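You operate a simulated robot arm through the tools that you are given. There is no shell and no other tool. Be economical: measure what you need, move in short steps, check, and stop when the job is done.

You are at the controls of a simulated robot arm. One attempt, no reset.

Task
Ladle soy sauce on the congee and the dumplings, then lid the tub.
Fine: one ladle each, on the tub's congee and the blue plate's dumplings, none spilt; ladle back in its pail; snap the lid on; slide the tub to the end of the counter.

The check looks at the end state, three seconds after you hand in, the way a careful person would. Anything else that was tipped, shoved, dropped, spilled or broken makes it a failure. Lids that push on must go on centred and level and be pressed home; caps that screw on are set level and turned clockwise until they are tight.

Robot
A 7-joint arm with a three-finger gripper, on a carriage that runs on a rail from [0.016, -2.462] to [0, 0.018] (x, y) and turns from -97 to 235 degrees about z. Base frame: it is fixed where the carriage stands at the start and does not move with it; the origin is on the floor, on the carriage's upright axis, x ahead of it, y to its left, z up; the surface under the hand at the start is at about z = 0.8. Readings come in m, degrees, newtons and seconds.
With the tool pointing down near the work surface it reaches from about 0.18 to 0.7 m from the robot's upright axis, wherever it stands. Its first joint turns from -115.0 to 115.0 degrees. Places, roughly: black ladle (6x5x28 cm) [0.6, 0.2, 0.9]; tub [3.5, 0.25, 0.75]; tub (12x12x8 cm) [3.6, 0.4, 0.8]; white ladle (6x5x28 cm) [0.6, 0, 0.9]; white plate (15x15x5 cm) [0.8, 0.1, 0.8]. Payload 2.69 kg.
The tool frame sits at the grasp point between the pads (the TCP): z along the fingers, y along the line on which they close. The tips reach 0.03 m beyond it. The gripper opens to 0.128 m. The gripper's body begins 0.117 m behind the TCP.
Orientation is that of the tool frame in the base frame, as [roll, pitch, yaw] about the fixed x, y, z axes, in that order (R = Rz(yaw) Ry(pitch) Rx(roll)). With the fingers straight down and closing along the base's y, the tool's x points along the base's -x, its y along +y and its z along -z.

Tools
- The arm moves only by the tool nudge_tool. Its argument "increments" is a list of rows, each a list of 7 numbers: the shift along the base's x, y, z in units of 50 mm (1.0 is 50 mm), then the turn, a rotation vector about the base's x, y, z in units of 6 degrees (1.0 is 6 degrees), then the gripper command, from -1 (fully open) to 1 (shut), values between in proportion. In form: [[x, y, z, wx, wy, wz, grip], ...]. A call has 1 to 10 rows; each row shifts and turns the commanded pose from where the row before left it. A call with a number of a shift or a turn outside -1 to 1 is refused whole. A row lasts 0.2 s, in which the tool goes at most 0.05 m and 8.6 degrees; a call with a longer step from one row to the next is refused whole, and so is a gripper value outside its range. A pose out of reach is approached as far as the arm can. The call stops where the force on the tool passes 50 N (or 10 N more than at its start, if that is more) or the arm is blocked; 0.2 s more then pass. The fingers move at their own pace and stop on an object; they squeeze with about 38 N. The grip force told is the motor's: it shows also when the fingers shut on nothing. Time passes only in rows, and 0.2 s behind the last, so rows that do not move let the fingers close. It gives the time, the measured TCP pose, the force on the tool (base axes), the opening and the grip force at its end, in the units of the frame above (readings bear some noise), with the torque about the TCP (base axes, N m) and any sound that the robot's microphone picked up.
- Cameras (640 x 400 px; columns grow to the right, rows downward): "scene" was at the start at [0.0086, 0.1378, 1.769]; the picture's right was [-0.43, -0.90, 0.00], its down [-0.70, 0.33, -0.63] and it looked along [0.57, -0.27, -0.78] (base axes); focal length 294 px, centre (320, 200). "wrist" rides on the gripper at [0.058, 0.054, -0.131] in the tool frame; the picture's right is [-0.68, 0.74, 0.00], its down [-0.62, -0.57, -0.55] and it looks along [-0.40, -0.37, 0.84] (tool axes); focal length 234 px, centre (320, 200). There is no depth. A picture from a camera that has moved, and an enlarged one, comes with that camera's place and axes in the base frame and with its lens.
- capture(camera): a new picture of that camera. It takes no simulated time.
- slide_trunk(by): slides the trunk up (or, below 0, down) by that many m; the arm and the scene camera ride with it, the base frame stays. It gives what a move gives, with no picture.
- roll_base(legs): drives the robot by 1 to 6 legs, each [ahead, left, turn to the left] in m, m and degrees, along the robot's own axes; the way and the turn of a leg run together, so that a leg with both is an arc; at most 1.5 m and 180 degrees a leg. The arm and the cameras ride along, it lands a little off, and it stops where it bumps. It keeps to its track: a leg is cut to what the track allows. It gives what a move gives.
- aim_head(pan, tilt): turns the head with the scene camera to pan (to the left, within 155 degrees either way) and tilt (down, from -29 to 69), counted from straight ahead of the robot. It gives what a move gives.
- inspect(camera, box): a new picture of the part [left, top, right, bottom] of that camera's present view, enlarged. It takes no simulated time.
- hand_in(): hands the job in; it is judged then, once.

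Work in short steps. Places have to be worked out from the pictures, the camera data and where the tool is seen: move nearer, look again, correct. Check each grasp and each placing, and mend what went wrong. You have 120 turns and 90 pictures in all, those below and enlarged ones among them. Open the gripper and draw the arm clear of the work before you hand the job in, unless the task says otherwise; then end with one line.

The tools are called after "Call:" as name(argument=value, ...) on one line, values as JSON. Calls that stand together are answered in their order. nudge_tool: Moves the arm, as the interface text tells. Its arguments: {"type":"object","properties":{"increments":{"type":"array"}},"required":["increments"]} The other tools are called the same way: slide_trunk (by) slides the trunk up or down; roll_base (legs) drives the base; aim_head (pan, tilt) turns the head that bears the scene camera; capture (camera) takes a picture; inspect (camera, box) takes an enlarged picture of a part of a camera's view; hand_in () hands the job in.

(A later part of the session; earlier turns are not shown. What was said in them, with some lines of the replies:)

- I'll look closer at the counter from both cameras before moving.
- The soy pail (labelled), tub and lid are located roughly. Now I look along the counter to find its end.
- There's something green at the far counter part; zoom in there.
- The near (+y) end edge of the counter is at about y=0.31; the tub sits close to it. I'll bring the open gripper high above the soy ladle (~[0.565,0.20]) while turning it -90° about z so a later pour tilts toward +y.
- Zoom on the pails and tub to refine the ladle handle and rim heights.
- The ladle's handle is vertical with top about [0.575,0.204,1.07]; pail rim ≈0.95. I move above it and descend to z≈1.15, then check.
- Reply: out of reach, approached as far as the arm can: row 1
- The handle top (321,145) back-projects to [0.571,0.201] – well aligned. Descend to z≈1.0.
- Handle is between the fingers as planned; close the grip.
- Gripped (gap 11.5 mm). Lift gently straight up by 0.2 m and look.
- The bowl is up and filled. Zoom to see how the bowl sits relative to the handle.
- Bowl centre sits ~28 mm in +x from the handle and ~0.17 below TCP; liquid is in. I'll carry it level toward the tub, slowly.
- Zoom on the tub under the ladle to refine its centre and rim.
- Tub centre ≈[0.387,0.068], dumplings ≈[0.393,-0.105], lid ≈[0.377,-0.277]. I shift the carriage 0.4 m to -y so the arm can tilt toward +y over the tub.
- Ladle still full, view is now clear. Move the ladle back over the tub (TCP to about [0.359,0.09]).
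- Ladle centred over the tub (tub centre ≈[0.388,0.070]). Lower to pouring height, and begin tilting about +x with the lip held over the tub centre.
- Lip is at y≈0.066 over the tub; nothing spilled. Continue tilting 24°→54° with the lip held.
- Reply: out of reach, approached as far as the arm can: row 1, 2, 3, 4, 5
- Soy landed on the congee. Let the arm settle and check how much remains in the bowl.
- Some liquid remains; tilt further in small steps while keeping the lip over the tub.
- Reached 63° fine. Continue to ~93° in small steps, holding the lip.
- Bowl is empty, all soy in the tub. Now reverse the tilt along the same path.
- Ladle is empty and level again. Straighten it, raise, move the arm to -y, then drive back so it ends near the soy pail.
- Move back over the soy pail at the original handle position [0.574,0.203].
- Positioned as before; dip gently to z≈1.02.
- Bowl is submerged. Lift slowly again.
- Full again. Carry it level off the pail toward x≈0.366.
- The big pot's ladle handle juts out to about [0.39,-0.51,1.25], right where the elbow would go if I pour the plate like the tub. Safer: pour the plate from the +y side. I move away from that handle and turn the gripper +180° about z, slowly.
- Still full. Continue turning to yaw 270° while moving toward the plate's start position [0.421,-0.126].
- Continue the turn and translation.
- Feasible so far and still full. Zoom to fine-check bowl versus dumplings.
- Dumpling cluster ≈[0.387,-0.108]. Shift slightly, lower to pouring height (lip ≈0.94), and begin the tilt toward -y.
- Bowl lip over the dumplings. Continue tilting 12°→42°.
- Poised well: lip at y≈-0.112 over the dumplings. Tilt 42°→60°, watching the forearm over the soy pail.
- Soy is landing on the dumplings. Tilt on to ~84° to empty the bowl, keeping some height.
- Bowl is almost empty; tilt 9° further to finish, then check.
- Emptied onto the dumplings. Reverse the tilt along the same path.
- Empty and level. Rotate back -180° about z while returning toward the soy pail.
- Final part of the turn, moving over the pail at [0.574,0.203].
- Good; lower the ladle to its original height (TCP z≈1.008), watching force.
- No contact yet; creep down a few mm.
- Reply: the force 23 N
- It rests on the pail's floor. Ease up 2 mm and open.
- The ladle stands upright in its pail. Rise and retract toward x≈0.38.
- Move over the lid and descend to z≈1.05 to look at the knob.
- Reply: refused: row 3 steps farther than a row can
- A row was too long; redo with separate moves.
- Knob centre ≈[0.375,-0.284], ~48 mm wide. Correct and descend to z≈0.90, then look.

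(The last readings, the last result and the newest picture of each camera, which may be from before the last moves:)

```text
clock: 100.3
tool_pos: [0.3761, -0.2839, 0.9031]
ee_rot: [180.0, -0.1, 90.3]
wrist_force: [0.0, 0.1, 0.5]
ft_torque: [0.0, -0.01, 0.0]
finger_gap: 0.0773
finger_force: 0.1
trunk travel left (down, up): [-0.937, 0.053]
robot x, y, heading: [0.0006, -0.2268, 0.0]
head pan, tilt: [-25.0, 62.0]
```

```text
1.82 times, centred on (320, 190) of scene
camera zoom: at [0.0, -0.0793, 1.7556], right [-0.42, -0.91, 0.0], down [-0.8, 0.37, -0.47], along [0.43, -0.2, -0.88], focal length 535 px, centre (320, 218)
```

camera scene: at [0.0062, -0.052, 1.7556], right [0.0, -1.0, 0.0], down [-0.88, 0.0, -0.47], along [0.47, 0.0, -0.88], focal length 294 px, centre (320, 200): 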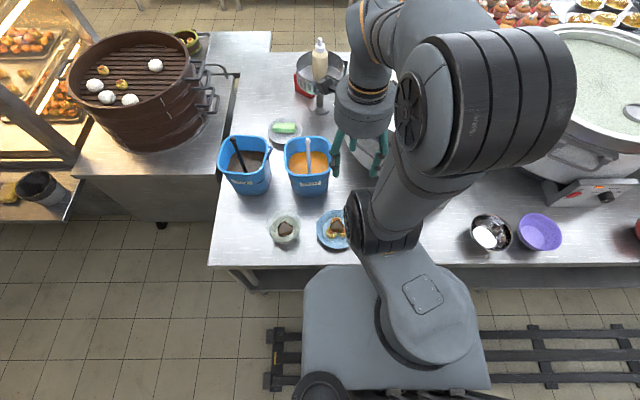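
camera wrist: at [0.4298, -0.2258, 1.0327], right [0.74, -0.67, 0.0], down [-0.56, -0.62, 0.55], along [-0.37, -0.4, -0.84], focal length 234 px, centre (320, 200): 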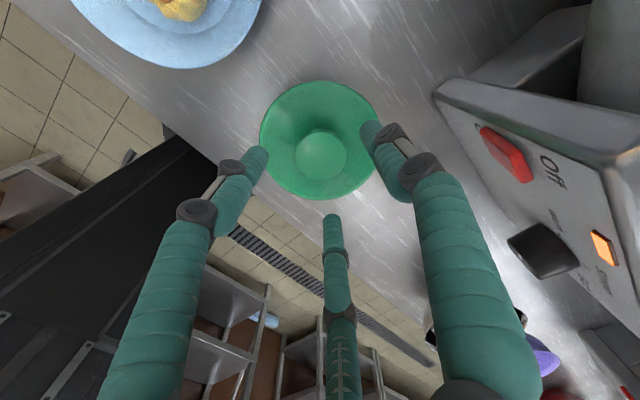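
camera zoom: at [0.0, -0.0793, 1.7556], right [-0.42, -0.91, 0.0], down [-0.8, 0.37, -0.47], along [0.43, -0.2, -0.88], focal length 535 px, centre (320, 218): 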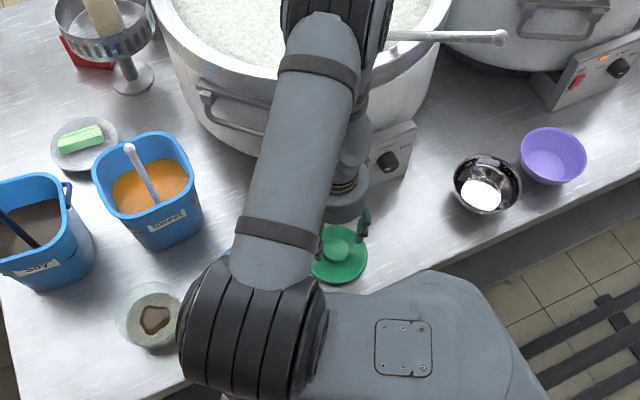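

Knob top ≈0.836 and centred under the TCP. Descend to z≈0.848 and close on the knob.

Call:
nudge_tool(increments=[[0, 0, -0.5, 0, 0, 0, -0.2], [0, 0, -0.4, 0, 0, 0, -0.2], [0, 0, -0.2, 0, 0, 0, -0.2], [0, 0, 0, 0, 0, 0, 0.2], [0, 0, 0, 0, 0, 0, 1], [0, 0, 0, 0, 0, 0, 1], [0, 0, 0, 0, 0, 0, 1], [0, 0, 0, 0, 0, 0, 1]])

Call:
capture(camera="wrist")

```text
clock: 102.1
tool_pos: [0.3756, -0.2844, 0.8492]
ee_rot: [179.9, -0.2, 90.3]
wrist_force: [0.6, 0.2, -0.7]
ft_torque: [0.01, -0.02, 0.0]
finger_gap: 0.0457
finger_force: 37.8
trunk travel left (down, up): [-0.937, 0.053]
robot x, y, heading: [-0.0042, -0.2207, -0.0]
head pan, tilt: [-25.0, 62.0]
```

```text
21 pictures are left
camera wrist: at [0.4292, -0.226, 0.9789], right [0.74, -0.67, 0.0], down [-0.56, -0.62, 0.55], along [-0.37, -0.4, -0.84], focal length 234 px, centre (320, 200)
```

wrist: 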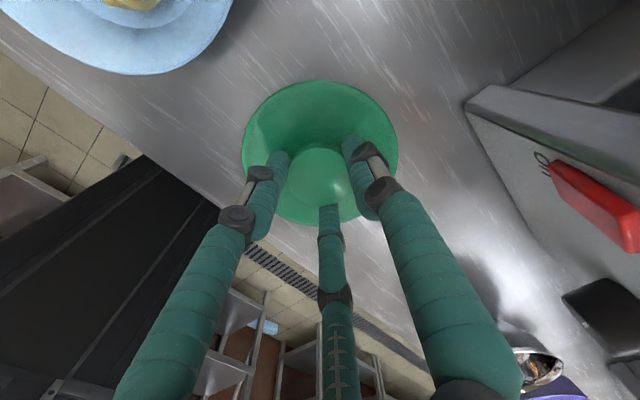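

Lid knob gripped (46 mm). Lift straight up to z≈1.0 and carry toward the tub, stopping short at y≈-0.05 to look.

Call:
nudge_tool(increments=[[0, 0, 0.4, 0, 0, 0, 1], [0, 0, 0.8, 0, 0, 0, 1], [0, 0, 0.9, 0, 0, 0, 1], [0, 0, 0.9, 0, 0, 0, 1], [0, 0.6, 0, 0, 0, 0, 1], [0, 0.9, 0, 0, 0, 0, 1], [0, 0.9, 0, 0, 0, 0, 1], [0, 0.9, 0, 0, 0, 0, 1], [0, 0.9, 0, 0, 0, 0, 1], [0, 0.5, 0, 0, 0, 0, 1]])

Call:
capture(camera="wrist")

Call:
aim_head(pan=30, tilt=60)

Call:
capture(camera="scene")

```text
clock: 104.3
tool_pos: [0.3744, -0.0479, 0.9979]
ee_rot: [-180.0, -0.2, 90.3]
wrist_force: [0.7, 0.2, 0.1]
ft_torque: [-0.03, -0.02, 0.03]
finger_gap: 0.0452
finger_force: 37.6
trunk travel left (down, up): [-0.937, 0.053]
robot x, y, heading: [0.0022, -0.2191, 0.1]
head pan, tilt: [-25.0, 62.0]
```

```text
20 pictures are left
camera wrist: at [0.4279, 0.0111, 1.1284], right [0.74, -0.67, 0.0], down [-0.56, -0.62, 0.55], along [-0.37, -0.4, -0.84], focal length 234 px, centre (320, 200)
```

wrist: 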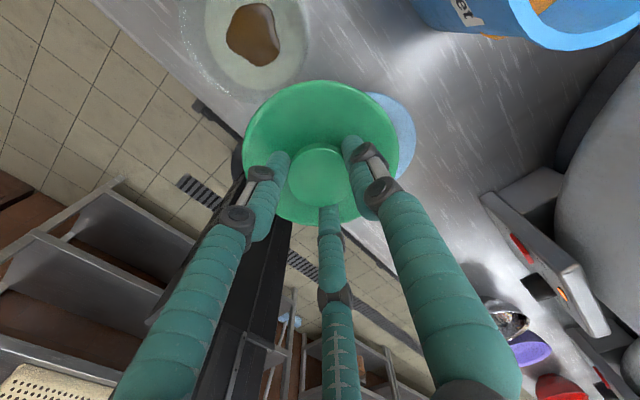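

```text
clock: 105.5
tool_pos: [0.3733, -0.0482, 0.9986]
ee_rot: [179.9, -0.1, 90.4]
wrist_force: [0.1, -0.4, -0.9]
ft_torque: [-0.03, -0.02, 0.0]
finger_gap: 0.0454
finger_force: 38.0
trunk travel left (down, up): [-0.937, 0.053]
robot x, y, heading: [0.0042, -0.2275, 0.0]
head pan, tilt: [30.0, 60.0]
```

```text
19 pictures are left
camera scene: at [-0.0004, -0.0189, 1.7579], right [0.5, -0.87, 0.0], down [-0.75, -0.43, -0.5], along [0.43, 0.25, -0.87], focal length 294 px, centre (320, 200)
```

scene: 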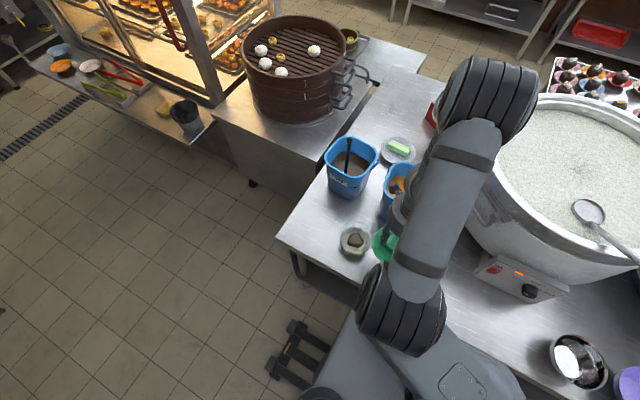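

Zoom on the tub and held lid.

Call:
inspect(camera="scene", box=[325, 210, 405, 270])

Call:
inspect(camera="wrist", box=[160, 0, 400, 150])

```text
6.67 times, centred on (365, 240) of scene
camera zoom: at [-0.0004, -0.0189, 1.7579], right [0.5, -0.87, 0.0], down [-0.75, -0.43, -0.5], along [0.43, 0.25, -0.87], focal length 1961 px, centre (20, -67)
```

zoom: 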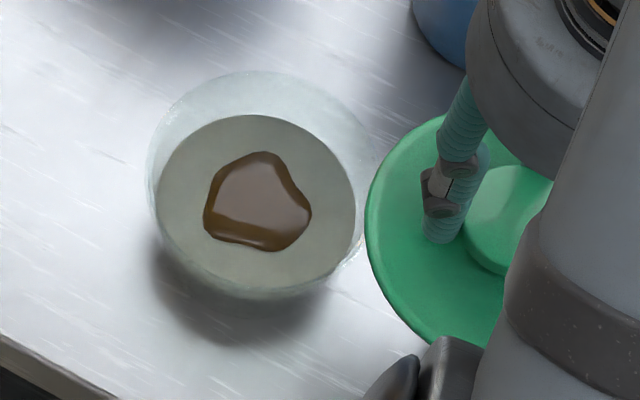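

```text
2.67 times, centred on (280, 75) of wrist
camera zoom: at [0.4279, 0.01, 1.1286], right [0.74, -0.67, 0.0], down [-0.56, -0.62, 0.55], along [-0.37, -0.4, -0.84], focal length 624 px, centre (427, 533)
```

zoom: 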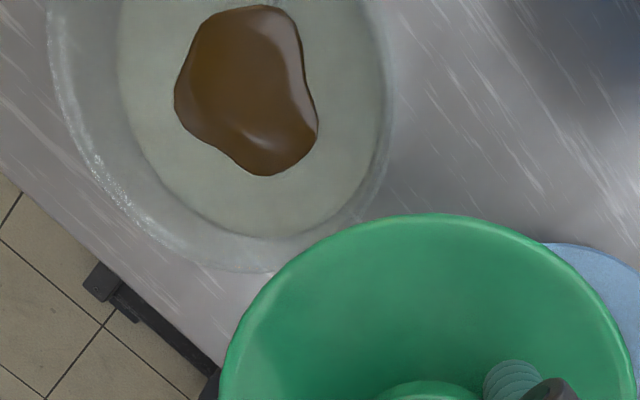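

Tub centre refined to ≈[0.384,0.067]. Move the lid above it.

Call:
nudge_tool(increments=[[0.1, 0.5, 0, 0, 0, 0, 1], [0.1, 0.7, 0, 0, 0, 0, 1], [0, 0.7, 0, 0, 0, 0, 1], [0, 0.36, 0, 0, 0, 0, 1], [0, 0, -0.4, 0, 0, 0, 1], [0, 0, -0.4, 0, 0, 0, 1], [0, 0, 0, 0, 0, 0, 1]])

Call:
inspect(camera="scene", box=[315, 200, 415, 275])

Call:
inspect(camera="wrist", box=[220, 60, 420, 240])

```text
clock: 107.2
tool_pos: [0.3843, 0.0493, 0.9587]
ee_rot: [-180.0, -0.1, 90.3]
wrist_force: [-0.4, 0.0, 1.0]
ft_torque: [0.02, 0.0, -0.01]
finger_gap: 0.0454
finger_force: 38.1
out of reach, approached as far as the arm can: row 3, 4
trunk travel left (down, up): [-0.937, 0.053]
robot x, y, heading: [-0.0003, -0.222, -0.2]
head pan, tilt: [30.0, 60.0]
```

```text
5.33 times, centred on (365, 238) of scene
camera zoom: at [-0.0002, -0.0195, 1.758], right [0.5, -0.87, 0.0], down [-0.75, -0.43, -0.5], along [0.43, 0.25, -0.87], focal length 1569 px, centre (80, 0)
```

zoom: 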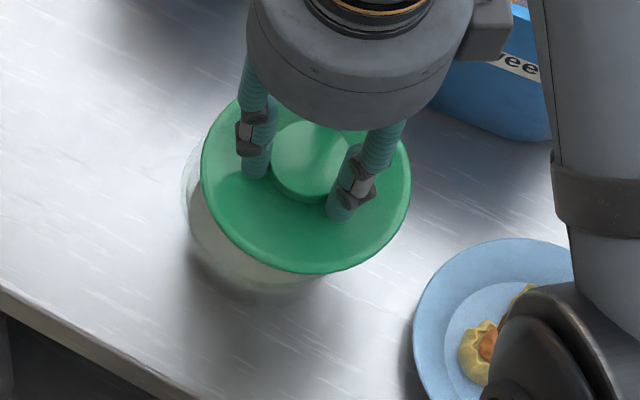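

```text
2.22 times, centred on (320, 150) of wrist
camera zoom: at [0.4382, 0.1072, 1.0895], right [0.74, -0.67, 0.0], down [-0.56, -0.62, 0.55], along [-0.37, -0.4, -0.84], focal length 520 px, centre (320, 311)
```

zoom: 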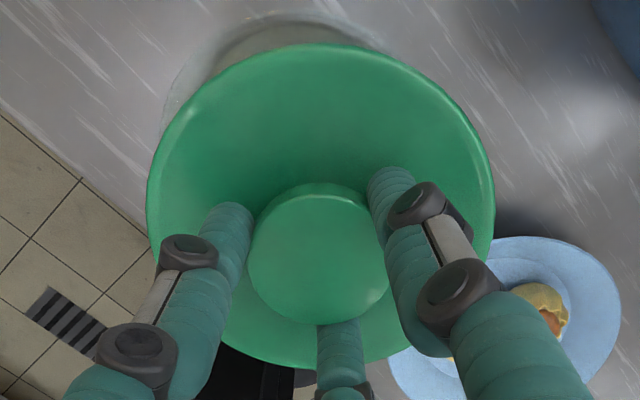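

Lid is a bit short in y (reach limit here). I'll raise slightly, shift the carriage +0.12 and re-position over [0.388,0.068].

Call:
nudge_tool(increments=[[0, 0, 0.5, 0, 0, 0, 1], [0, -0.8, 0.2, 0, 0, 0, 1], [0, -0.8, 0, 0, 0, 0, 1], [0, -0.5, 0, 0, 0, 0, 1]])

Call:
roll_base(legs=[[0, 0.12, 0]])

```text
clock: 108.2
tool_pos: [0.3827, -0.0551, 0.9956]
ee_rot: [-180.0, -0.1, 90.4]
wrist_force: [-1.1, 0.6, 0.5]
ft_torque: [0.01, 0.0, -0.02]
finger_gap: 0.0453
finger_force: 38.1
trunk travel left (down, up): [-0.937, 0.053]
robot x, y, heading: [0.0011, -0.2218, -0.2]
head pan, tilt: [30.0, 60.0]
```

```text
clock: 109.4
tool_pos: [0.3814, 0.0631, 0.9964]
ee_rot: [-180.0, -0.1, 90.2]
wrist_force: [0.2, 0.8, 0.4]
ft_torque: [-0.02, -0.01, 0.02]
finger_gap: 0.0454
finger_force: 38.1
trunk travel left (down, up): [-0.937, 0.053]
robot x, y, heading: [0.0034, -0.1037, 0.1]
head pan, tilt: [30.0, 60.0]
```

Position over the tub and lower to z≈0.935 for a visual check.

Call:
nudge_tool(increments=[[0.13, 0.1, 0, 0, 0, 0, 1], [0, 0, -0.5, 0, 0, 0, 1], [0, 0, -0.5, 0, 0, 0, 1], [0, 0, -0.2, 0, 0, 0, 1], [0, 0, 0, 0, 0, 0, 1]])

Call:
capture(camera="scene")

```text
clock: 110.6
tool_pos: [0.3892, 0.0677, 0.9353]
ee_rot: [179.9, -0.1, 90.1]
wrist_force: [-0.5, 0.3, -0.7]
ft_torque: [0.0, -0.01, -0.01]
finger_gap: 0.0455
finger_force: 38.2
trunk travel left (down, up): [-0.937, 0.053]
robot x, y, heading: [0.0008, -0.1035, -0.3]
head pan, tilt: [30.0, 60.0]
```

```text
14 pictures are left
camera scene: at [-0.001, 0.1003, 1.7579], right [0.5, -0.87, 0.0], down [-0.75, -0.43, -0.5], along [0.43, 0.25, -0.87], focal length 294 px, centre (320, 200)
```

scene: 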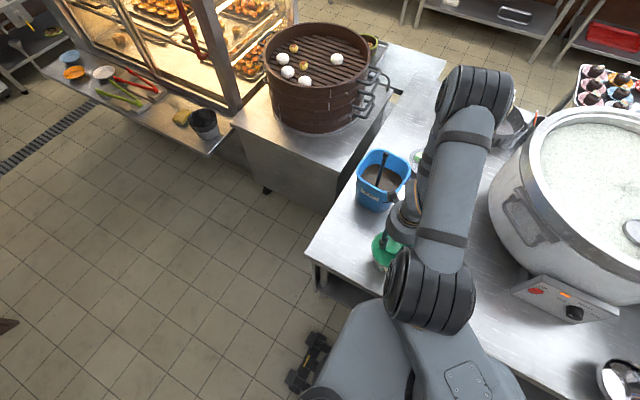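

Call:
inspect(camera="scene", box=[355, 215, 425, 285])

Call:
inspect(camera="wrist", box=[220, 50, 420, 230])

```text
5.71 times, centred on (390, 250) of scene
camera zoom: at [-0.001, 0.1003, 1.7579], right [0.5, -0.87, 0.0], down [-0.75, -0.43, -0.5], along [0.43, 0.25, -0.87], focal length 1681 px, centre (-80, -86)
```

zoom: 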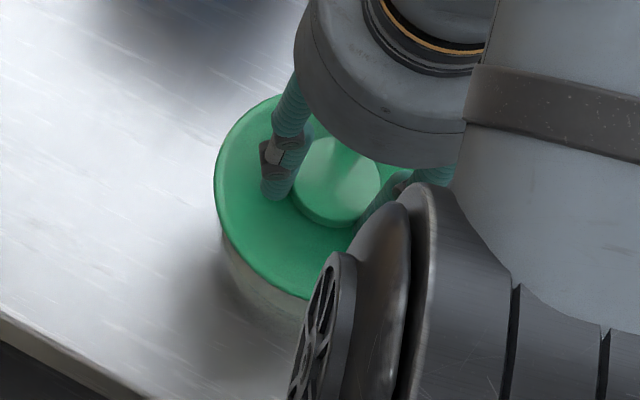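

```text
2.22 times, centred on (320, 140) of wrist
camera zoom: at [0.4432, 0.1266, 1.0666], right [0.74, -0.67, 0.0], down [-0.56, -0.62, 0.55], along [-0.37, -0.4, -0.84], focal length 520 px, centre (320, 333)
```

zoom: 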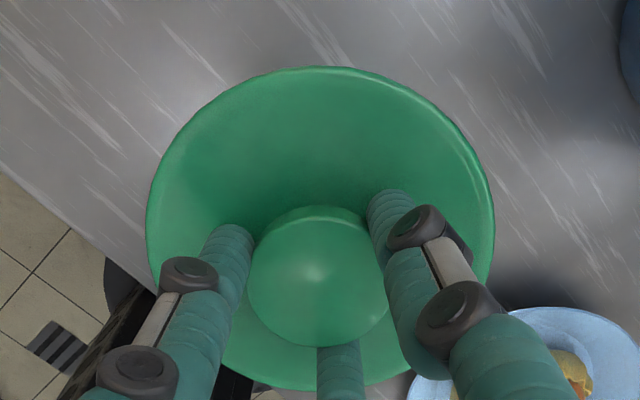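

Lid covers the tub symmetrically. Lower in small steps to feel contact.

Call:
nudge_tool(increments=[[0, 0, -0.1, 0, 0, 0, 1], [0, 0, -0.1, 0, 0, 0, 1], [0, 0, -0.1, 0, 0, 0, 1], [0, 0, 0, 0, 0, 0, 1]])

```text
clock: 111.6
tool_pos: [0.389, 0.0682, 0.9199]
ee_rot: [-180.0, -0.2, 90.2]
wrist_force: [0.1, 0.1, 0.5]
ft_torque: [0.0, -0.01, 0.02]
finger_gap: 0.0451
finger_force: 38.1
trunk travel left (down, up): [-0.937, 0.053]
robot x, y, heading: [0.0036, -0.1034, -0.1]
head pan, tilt: [30.0, 60.0]
```

Call:
nudge_tool(increments=[[0, 0, -0.08, 0, 0, 0, 1], [0, 0, -0.08, 0, 0, 0, 1], [0, 0, -0.08, 0, 0, 0, 1], [0, 0, 0, 0, 0, 0, 1]])

```text
clock: 112.6
tool_pos: [0.3884, 0.0671, 0.9102]
ee_rot: [180.0, -0.2, 90.2]
wrist_force: [-1.8, -2.4, 32.9]
ft_torque: [-0.12, 0.13, -0.24]
finger_gap: 0.0449
finger_force: 37.8
trunk travel left (down, up): [-0.937, 0.053]
robot x, y, heading: [0.0018, -0.1016, -0.2]
head pan, tilt: [30.0, 60.0]
```

Contact at z≈0.910; torque hints the lid is ~3 mm too far to +x/+y. Back off, correct, and retry.

Call:
nudge_tool(increments=[[0, 0, 0.16, 0, 0, 0, 1], [-0.06, -0.06, 0, 0, 0, 0, 1], [0, 0, -0.08, 0, 0, 0, 1], [0, 0, -0.05, 0, 0, 0, 1], [0, 0, -0.03, 0, 0, 0, 1], [0, 0, 0, 0, 0, 0, 1]])

Call:
inspect(camera="wrist", box=[200, 40, 440, 250])

```text
clock: 114.0
tool_pos: [0.3856, 0.0645, 0.9095]
ee_rot: [179.8, -0.2, 90.2]
wrist_force: [3.8, 1.4, 29.1]
ft_torque: [0.0, 0.05, -0.24]
finger_gap: 0.0444
finger_force: 37.7
trunk travel left (down, up): [-0.937, 0.053]
robot x, y, heading: [0.0013, -0.1059, -0.2]
head pan, tilt: [30.0, 60.0]
```

```text
1.90 times, centred on (320, 145) of wrist
camera zoom: at [0.4396, 0.1228, 1.0406], right [0.74, -0.67, 0.0], down [-0.57, -0.62, 0.54], along [-0.37, -0.4, -0.84], focal length 446 px, centre (320, 305)
```

zoom: 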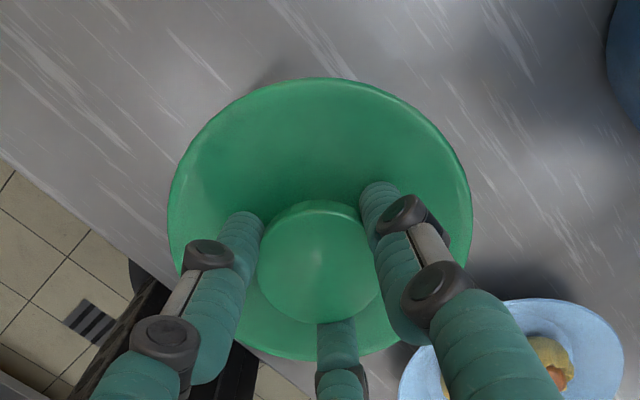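

Balanced now (torque ≈0). Press down for the snap.

Call:
nudge_tool(increments=[[0.02, 0, -0.06, 0, 0, 0, 1], [0, 0, -0.06, 0, 0, 0, 1], [0, 0, -0.06, 0, 0, 0, 1], [0, 0, -0.06, 0, 0, 0, 1], [0, 0, 0, 0, 0, 0, 1]])

```text
clock: 114.5
tool_pos: [0.3853, 0.0659, 0.9065]
ee_rot: [179.9, -0.3, 90.2]
wrist_force: [-2.1, 0.4, 33.1]
ft_torque: [-0.06, 0.24, 0.01]
finger_gap: 0.0452
finger_force: 37.4
trunk travel left (down, up): [-0.937, 0.053]
robot x, y, heading: [0.001, -0.1036, -0.0]
head pan, tilt: [30.0, 60.0]
stopped in row 2: the force on the tool passed its limit at 55 N (the readings are from after the stop); the commanded pose is now the measured one
```

It moved 3 mm down with a stop at 55 N; no snap sound yet. Press again.

Call:
nudge_tool(increments=[[0, 0, -0.05, 0, 0, 0, 1], [0, 0, -0.05, 0, 0, 0, 1], [0, 0, -0.05, 0, 0, 0, 1], [0, 0, -0.05, 0, 0, 0, 1], [0, 0, 0, 0, 0, 0, 1]])

```text
clock: 114.9
tool_pos: [0.3864, 0.0645, 0.9066]
ee_rot: [179.8, -0.2, 90.1]
wrist_force: [-4.3, 0.5, 36.8]
ft_torque: [-0.17, 0.05, 0.01]
finger_gap: 0.0447
finger_force: 38.7
trunk travel left (down, up): [-0.937, 0.053]
robot x, y, heading: [0.0003, -0.1037, -0.0]
head pan, tilt: [30.0, 60.0]
stopped in row 1: the force on the tool passed its limit at 54 N (the readings are from after the stop); the commanded pose is now the measured one
```

Release and rise to inspect the lid's seat.

Call:
nudge_tool(increments=[[0, 0, 0.03, 0, 0, 0, 0.5], [0, 0, 0.02, 0, 0, 0, -0.2], [0, 0, 0, 0, 0, 0, -0.2], [0, 0, 0, 0, 0, 0, -0.2], [0, 0, 0.6, 0, 0, 0, -0.2], [0, 0, 0.9, 0, 0, 0, -0.2], [0, 0, 0.9, 0, 0, 0, -0.2], [0, 0, 0.9, 0, 0, 0, -0.2]])

Call:
inspect(camera="wrist", box=[220, 40, 420, 200])

Call:
inspect(camera="scene", box=[350, 210, 430, 290])

```text
clock: 116.7
tool_pos: [0.3846, 0.0634, 1.0739]
ee_rot: [179.7, -0.1, 90.1]
wrist_force: [-0.1, -0.5, 0.3]
ft_torque: [-0.01, -0.09, 0.02]
finger_gap: 0.077
finger_force: 0.1
trunk travel left (down, up): [-0.937, 0.053]
robot x, y, heading: [0.0013, -0.1067, -0.2]
head pan, tilt: [30.0, 60.0]
heard: snap
```

```text
2.50 times, centred on (320, 120) of wrist
camera zoom: at [0.4385, 0.1225, 1.2041], right [0.74, -0.68, 0.0], down [-0.57, -0.62, 0.54], along [-0.37, -0.4, -0.84], focal length 585 px, centre (320, 400)
```

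zoom: 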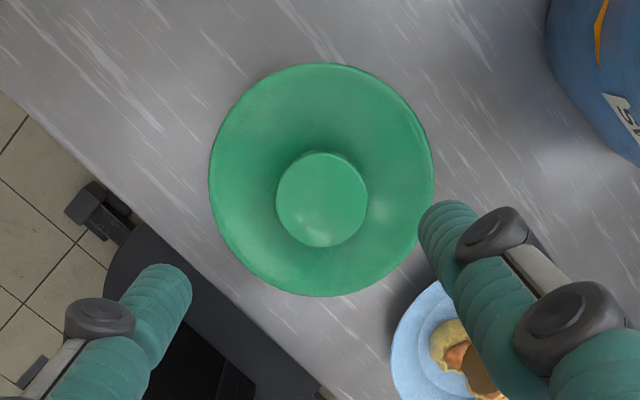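

```text
5.00 times, centred on (390, 250) of scene
camera zoom: at [-0.0044, 0.0999, 1.7579], right [0.5, -0.87, 0.0], down [-0.75, -0.43, -0.5], along [0.44, 0.25, -0.87], focal length 1470 px, centre (-30, -50)
```

zoom: 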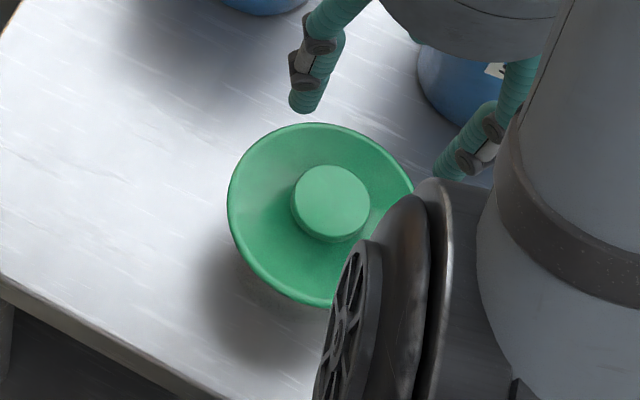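

I heard a snap. To be sure it is pressed home, I press on the knob's centre from above with closed fingers.

Call:
nudge_tool(increments=[[0.02, 0.03, -0.5, 0.05, 0, 0, 1], [0, 0, -0.6, 0, 0, 0, 1], [0, 0, -0.6, 0, 0, 0, 1], [0, 0, -0.5, 0, 0, 0, 1], [0, 0, -0.3, 0, 0, 0, 1], [0, 0, -0.2, 0, 0, 0, 1], [0, 0, -0.1, 0, 0, 0, 1], [0, 0, -0.1, 0, 0, 0, 1], [0, 0, -0.05, 0, 0, 0, 1], [0, 0, -0.05, 0, 0, 0, 1]])

```text
clock: 118.9
tool_pos: [0.3891, 0.0659, 0.924]
ee_rot: [179.5, -0.4, 90.2]
wrist_force: [-0.1, 2.4, 27.3]
ft_torque: [-0.03, 0.09, -0.08]
finger_gap: 0.006
finger_force: 31.5
trunk travel left (down, up): [-0.937, 0.053]
robot x, y, heading: [-0.0012, -0.1042, -0.2]
head pan, tilt: [30.0, 60.0]
```

Knob top is at the seated height (0.894). Press a little further to confirm.

Call:
nudge_tool(increments=[[0, 0, -0.04, 0, 0, 0, 1], [0, 0, -0.04, 0, 0, 0, 1], [0, 0, -0.04, 0, 0, 0, 1], [0, 0, -0.04, 0, 0, 0, 1]])

```text
clock: 119.3
tool_pos: [0.39, 0.0665, 0.9238]
ee_rot: [179.3, -0.6, 90.2]
wrist_force: [-6.9, -1.1, 37.7]
ft_torque: [-0.25, 0.45, 0.04]
finger_gap: 0.0062
finger_force: 31.4
trunk travel left (down, up): [-0.937, 0.053]
robot x, y, heading: [-0.0006, -0.1066, -0.2]
head pan, tilt: [30.0, 60.0]
stopped in row 2: the force on the tool passed its limit at 54 N (the readings are from after the stop); the commanded pose is now the measured one
```

The lid is home (no further travel at 54 N). Now rise, drive the carriage to y≈0 and regrip the knob to slide the tub.

Call:
nudge_tool(increments=[[0, 0, 0.4, 0.1, 0.1, 0, 1], [0, 0, 0.9, 0, 0, 0, 0], [0, 0, 0.9, 0, 0, 0, -0.2], [0, -0.5, 0.3, 0, 0, 0, -0.2], [0, -0.8, 0, 0, 0, 0, -0.2], [0, -0.8, 0, 0, 0, 0, -0.2]])

Call:
roll_base(legs=[[0, 0.115, 0]])

Call:
capture(camera="wrist")

```text
clock: 120.7
tool_pos: [0.3919, -0.0396, 1.0474]
ee_rot: [-179.9, -1.1, 90.2]
wrist_force: [0.7, 1.2, 0.2]
ft_torque: [0.0, -0.01, -0.03]
finger_gap: 0.0767
finger_force: 0.1
trunk travel left (down, up): [-0.937, 0.053]
robot x, y, heading: [-0.0018, -0.103, -0.5]
head pan, tilt: [30.0, 60.0]
```

```text
clock: 122.0
tool_pos: [0.3901, 0.0789, 1.0471]
ee_rot: [-179.9, -1.1, 90.0]
wrist_force: [-0.3, 0.1, 0.6]
ft_torque: [0.0, -0.02, -0.02]
finger_gap: 0.0765
finger_force: 0.0
trunk travel left (down, up): [-0.937, 0.053]
robot x, y, heading: [-0.002, 0.0127, -0.1]
head pan, tilt: [30.0, 60.0]
```

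```text
8 pictures are left
camera wrist: at [0.4457, 0.135, 1.1789], right [0.74, -0.68, -0.01], down [-0.56, -0.63, 0.54], along [-0.37, -0.39, -0.84], focal length 234 px, centre (320, 200)
```

wrist: 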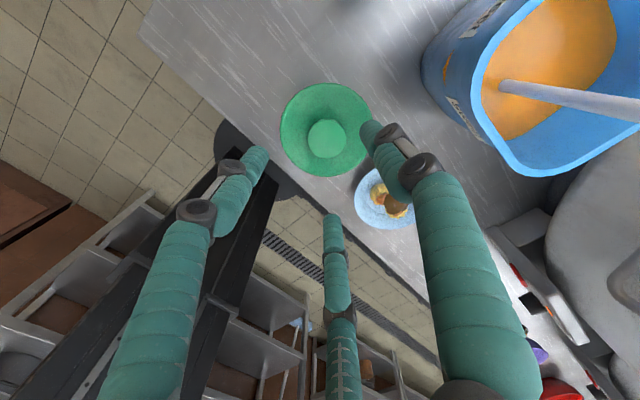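

Lid sits centred at [0.385,0.065]. Level the tool, descend and regrip the knob.

Call:
nudge_tool(increments=[[-0.1, -0.27, 0, -0.18, 0, 0, -0.2], [0, 0, -0.6, 0, 0, 0, -0.2], [0, 0, -0.8, 0, 0, 0, -0.2], [0, 0, -0.8, 0, 0, 0, -0.2], [0, 0, -0.5, 0, 0, 0, -0.2], [0, 0, 0, 0, 0, 0, 0.2], [0, 0, 0, 0, 0, 0, 1], [0, 0, 0, 0, 0, 0, 1], [0, 0, 0, 0, 0, 0, 1]])

```text
clock: 124.0
tool_pos: [0.3855, 0.0647, 0.9116]
ee_rot: [-179.9, -0.1, 90.1]
wrist_force: [-0.4, -0.9, -1.1]
ft_torque: [-0.03, -0.04, 0.03]
finger_gap: 0.0452
finger_force: 30.8
trunk travel left (down, up): [-0.937, 0.053]
robot x, y, heading: [0.0023, 0.0121, -0.2]
head pan, tilt: [30.0, 60.0]
```

Gripped. Slide the tub slowly toward +y by 0.12 m first, watching force.

Call:
nudge_tool(increments=[[0, 0.15, 0, 0, 0, 0, 1], [0, 0.25, 0, 0, 0, 0, 1], [0, 0.25, 0, 0, 0, 0, 1], [0, 0.25, 0, 0, 0, 0, 1], [0, 0.3, 0, 0, 0, 0, 1], [0, 0.3, 0, 0, 0, 0, 1], [0, 0.3, 0, 0, 0, 0, 1], [0, 0.3, 0, 0, 0, 0, 1], [0, 0.3, 0, 0, 0, 0, 1], [0, 0, 0, 0, 0, 0, 1]])

Call:
capture(camera="scene")

```text
clock: 126.2
tool_pos: [0.3867, 0.1861, 0.9129]
ee_rot: [-179.9, 0.0, 90.1]
wrist_force: [-0.5, 0.2, -3.3]
ft_torque: [0.0, -0.01, 0.0]
finger_gap: 0.0443
finger_force: 38.0
trunk travel left (down, up): [-0.937, 0.053]
robot x, y, heading: [0.0009, 0.0142, -0.3]
head pan, tilt: [30.0, 60.0]
```

```text
7 pictures are left
camera scene: at [-0.0012, 0.2163, 1.758], right [0.5, -0.87, 0.0], down [-0.75, -0.43, -0.5], along [0.43, 0.25, -0.87], focal length 294 px, centre (320, 200)
```

scene: 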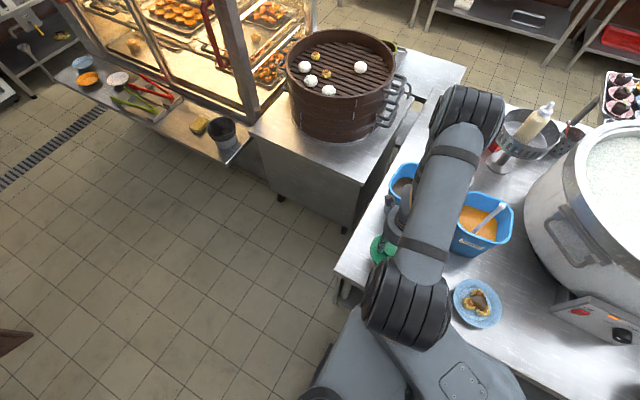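

Zoom to see the remaining distance to the end edge.

Call:
inspect(camera="scene", box=[330, 195, 420, 295])

```text
4.00 times, centred on (375, 245) of scene
camera zoom: at [-0.0012, 0.2163, 1.758], right [0.5, -0.87, 0.0], down [-0.75, -0.43, -0.5], along [0.43, 0.25, -0.87], focal length 1176 px, centre (100, 20)
```

zoom: 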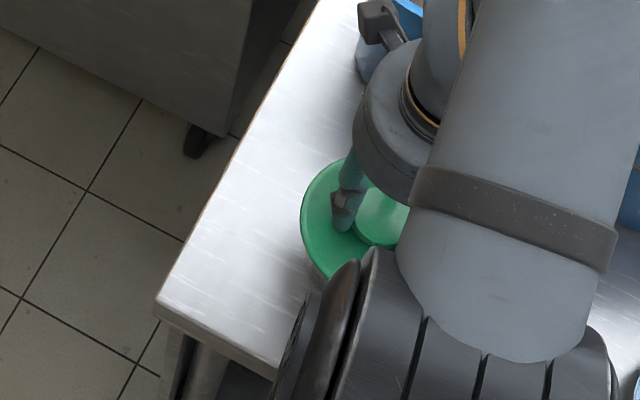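

The end edge is at y≈0.314; the lid's edge at 0.246. Slide 0.052 m more, leaving ~1.5 cm margin, then settle down 1 mm and release.

Call:
nudge_tool(increments=[[0, 0.15, 0, 0, 0, 0, 1], [0, 0.25, 0, 0, 0, 0, 1], [0, 0.25, -0.01, 0, 0, 0, 1], [0, 0.25, -0.01, 0, 0, 0, 1], [0, 0.14, -0.01, 0, 0, 0, 1], [0, 0, 0, 0, 0, 0, 1]])

```text
clock: 127.5
tool_pos: [0.3867, 0.2385, 0.9105]
ee_rot: [-179.9, 0.0, 90.1]
wrist_force: [-0.3, 0.2, -2.1]
ft_torque: [0.0, -0.02, 0.01]
finger_gap: 0.0442
finger_force: 37.7
trunk travel left (down, up): [-0.937, 0.053]
robot x, y, heading: [0.0011, 0.0111, -0.6]
head pan, tilt: [30.0, 60.0]
```

Force suggests the tub is partly carried; lower gently until it bears on the counter.

Call:
nudge_tool(increments=[[0, 0, -0.03, 0, 0, 0, 1], [0, 0, -0.03, 0, 0, 0, 1], [0, 0, 0, 0, 0, 0, 1]])

```text
clock: 128.3
tool_pos: [0.3862, 0.2371, 0.9116]
ee_rot: [179.6, 0.0, 90.1]
wrist_force: [3.5, 2.9, 35.4]
ft_torque: [0.04, -0.12, -0.28]
finger_gap: 0.0443
finger_force: 38.2
trunk travel left (down, up): [-0.937, 0.053]
robot x, y, heading: [-0.0006, 0.0154, -0.2]
head pan, tilt: [30.0, 60.0]
```

It bears on the counter now. Ease the pressure, release and rise clear.

Call:
nudge_tool(increments=[[0, 0, 0.03, 0, 0, 0, 1], [0, 0, 0, 0, 0, 0, 0.5], [0, 0, 0, 0, 0, 0, 0.2], [0, 0, 0, 0, 0, 0, -0.2], [0, 0, 0, 0, 0, 0, -0.3], [0, 0, 0.5, 0, 0, 0, -0.3], [0, 0, 0.9, 0, 0, 0, -0.3], [0, 0, 0.9, 0, 0, 0, -0.3], [0, 0, 0.9, 0, 0, 0, -0.3], [0, 0, 0.9, 0, 0, 0, -0.3]])

Call:
nudge_tool(increments=[[0, -0.5, 0.8, 0, 0, 0, -1], [0, -0.7, 0.6, 0, 0, 0, -1], [0, -0.9, 0.2, 0, 0, 0, -1], [0, -0.9, 0, 0, 0, 0, -1], [0, -0.9, 0, 0, 0, 0, -1], [0, -0.9, 0, 0, 0, 0, -1], [0, -0.5, 0, 0, 0, 0, -1]])

Call:
roll_base(legs=[[0, -0.25, 0]])

Call:
capture(camera="scene")

```text
clock: 130.6
tool_pos: [0.3852, 0.2381, 1.1168]
ee_rot: [-179.9, 0.0, 90.1]
wrist_force: [0.3, -0.1, 0.3]
ft_torque: [0.05, -0.05, 0.01]
finger_gap: 0.0834
finger_force: 0.1
trunk travel left (down, up): [-0.937, 0.053]
robot x, y, heading: [0.0009, 0.0136, -0.2]
head pan, tilt: [30.0, 60.0]
```

```text
clock: 132.2
tool_pos: [0.3873, -0.0286, 1.1947]
ee_rot: [-179.8, 0.1, 90.1]
wrist_force: [0.4, 0.1, -0.4]
ft_torque: [-0.01, -0.03, -0.03]
finger_gap: 0.1278
finger_force: 0.0
trunk travel left (down, up): [-0.937, 0.053]
robot x, y, heading: [0.0, 0.0127, -0.0]
head pan, tilt: [30.0, 60.0]
```

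```text
clock: 134.0
tool_pos: [0.3886, -0.2764, 1.1961]
ee_rot: [-180.0, 0.0, 90.3]
wrist_force: [0.3, 0.8, 0.0]
ft_torque: [0.01, 0.02, 0.02]
finger_gap: 0.1281
finger_force: 0.0
trunk travel left (down, up): [-0.937, 0.053]
robot x, y, heading: [0.0017, -0.2341, -0.2]
head pan, tilt: [30.0, 60.0]
```

```text
5 pictures are left
camera scene: at [-0.0007, -0.0312, 1.7579], right [0.5, -0.87, 0.0], down [-0.75, -0.43, -0.5], along [0.43, 0.25, -0.87], focal length 294 px, centre (320, 200)
```

scene: 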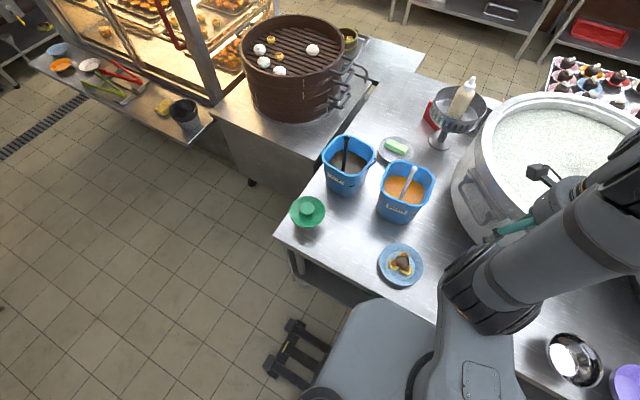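

Zoom on the final layout to verify tub, plate and pail.

Call:
inspect(camera="scene", box=[270, 180, 350, 270])

Call:
inspect(camera="scene", box=[310, 120, 450, 300])

```text
4.44 times, centred on (310, 225) of scene
camera zoom: at [-0.0007, -0.0312, 1.7579], right [0.5, -0.87, 0.0], down [-0.75, -0.43, -0.5], along [0.43, 0.25, -0.87], focal length 1307 px, centre (364, 89)
```

zoom: 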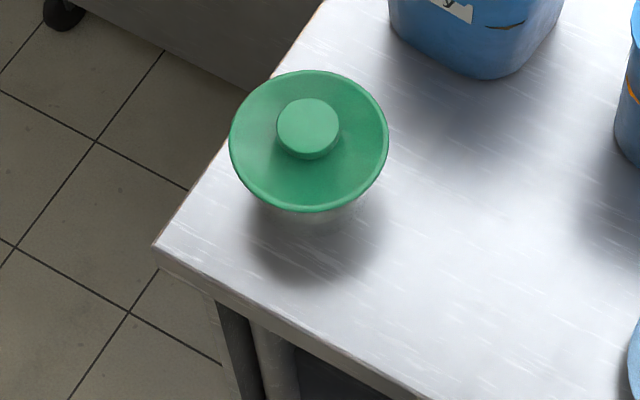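

```text
2.22 times, centred on (380, 210) of scene
camera zoom: at [-0.0007, -0.0312, 1.7579], right [0.5, -0.87, 0.0], down [-0.75, -0.43, -0.5], along [0.43, 0.25, -0.87], focal length 654 px, centre (187, 178)
```

zoom: 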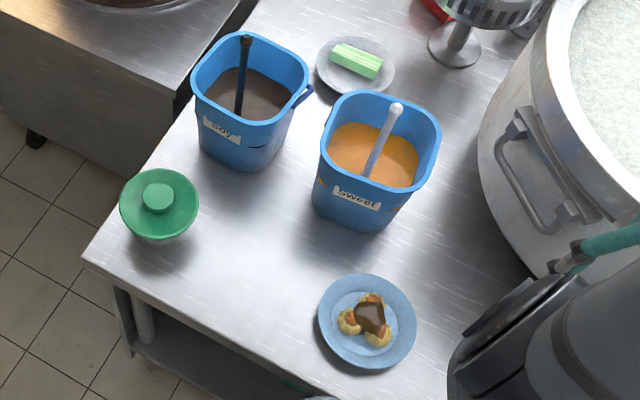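

Tub is lidded, level and at the counter's end; soy is on the dumplings and congee; ladle is in its pail, no spills, gripper open and clear. Handing in.

Call:
hand_in()

```text
The job is handed in.
```

I ladled soy sauce onto the congee and the dumplings, one ladle each with no spills seen, then snapped the lid on and slid the tub to the near (+y) end of the counter. The ladle is back in its pail, the gripper is open and clear, and the job is handed in.
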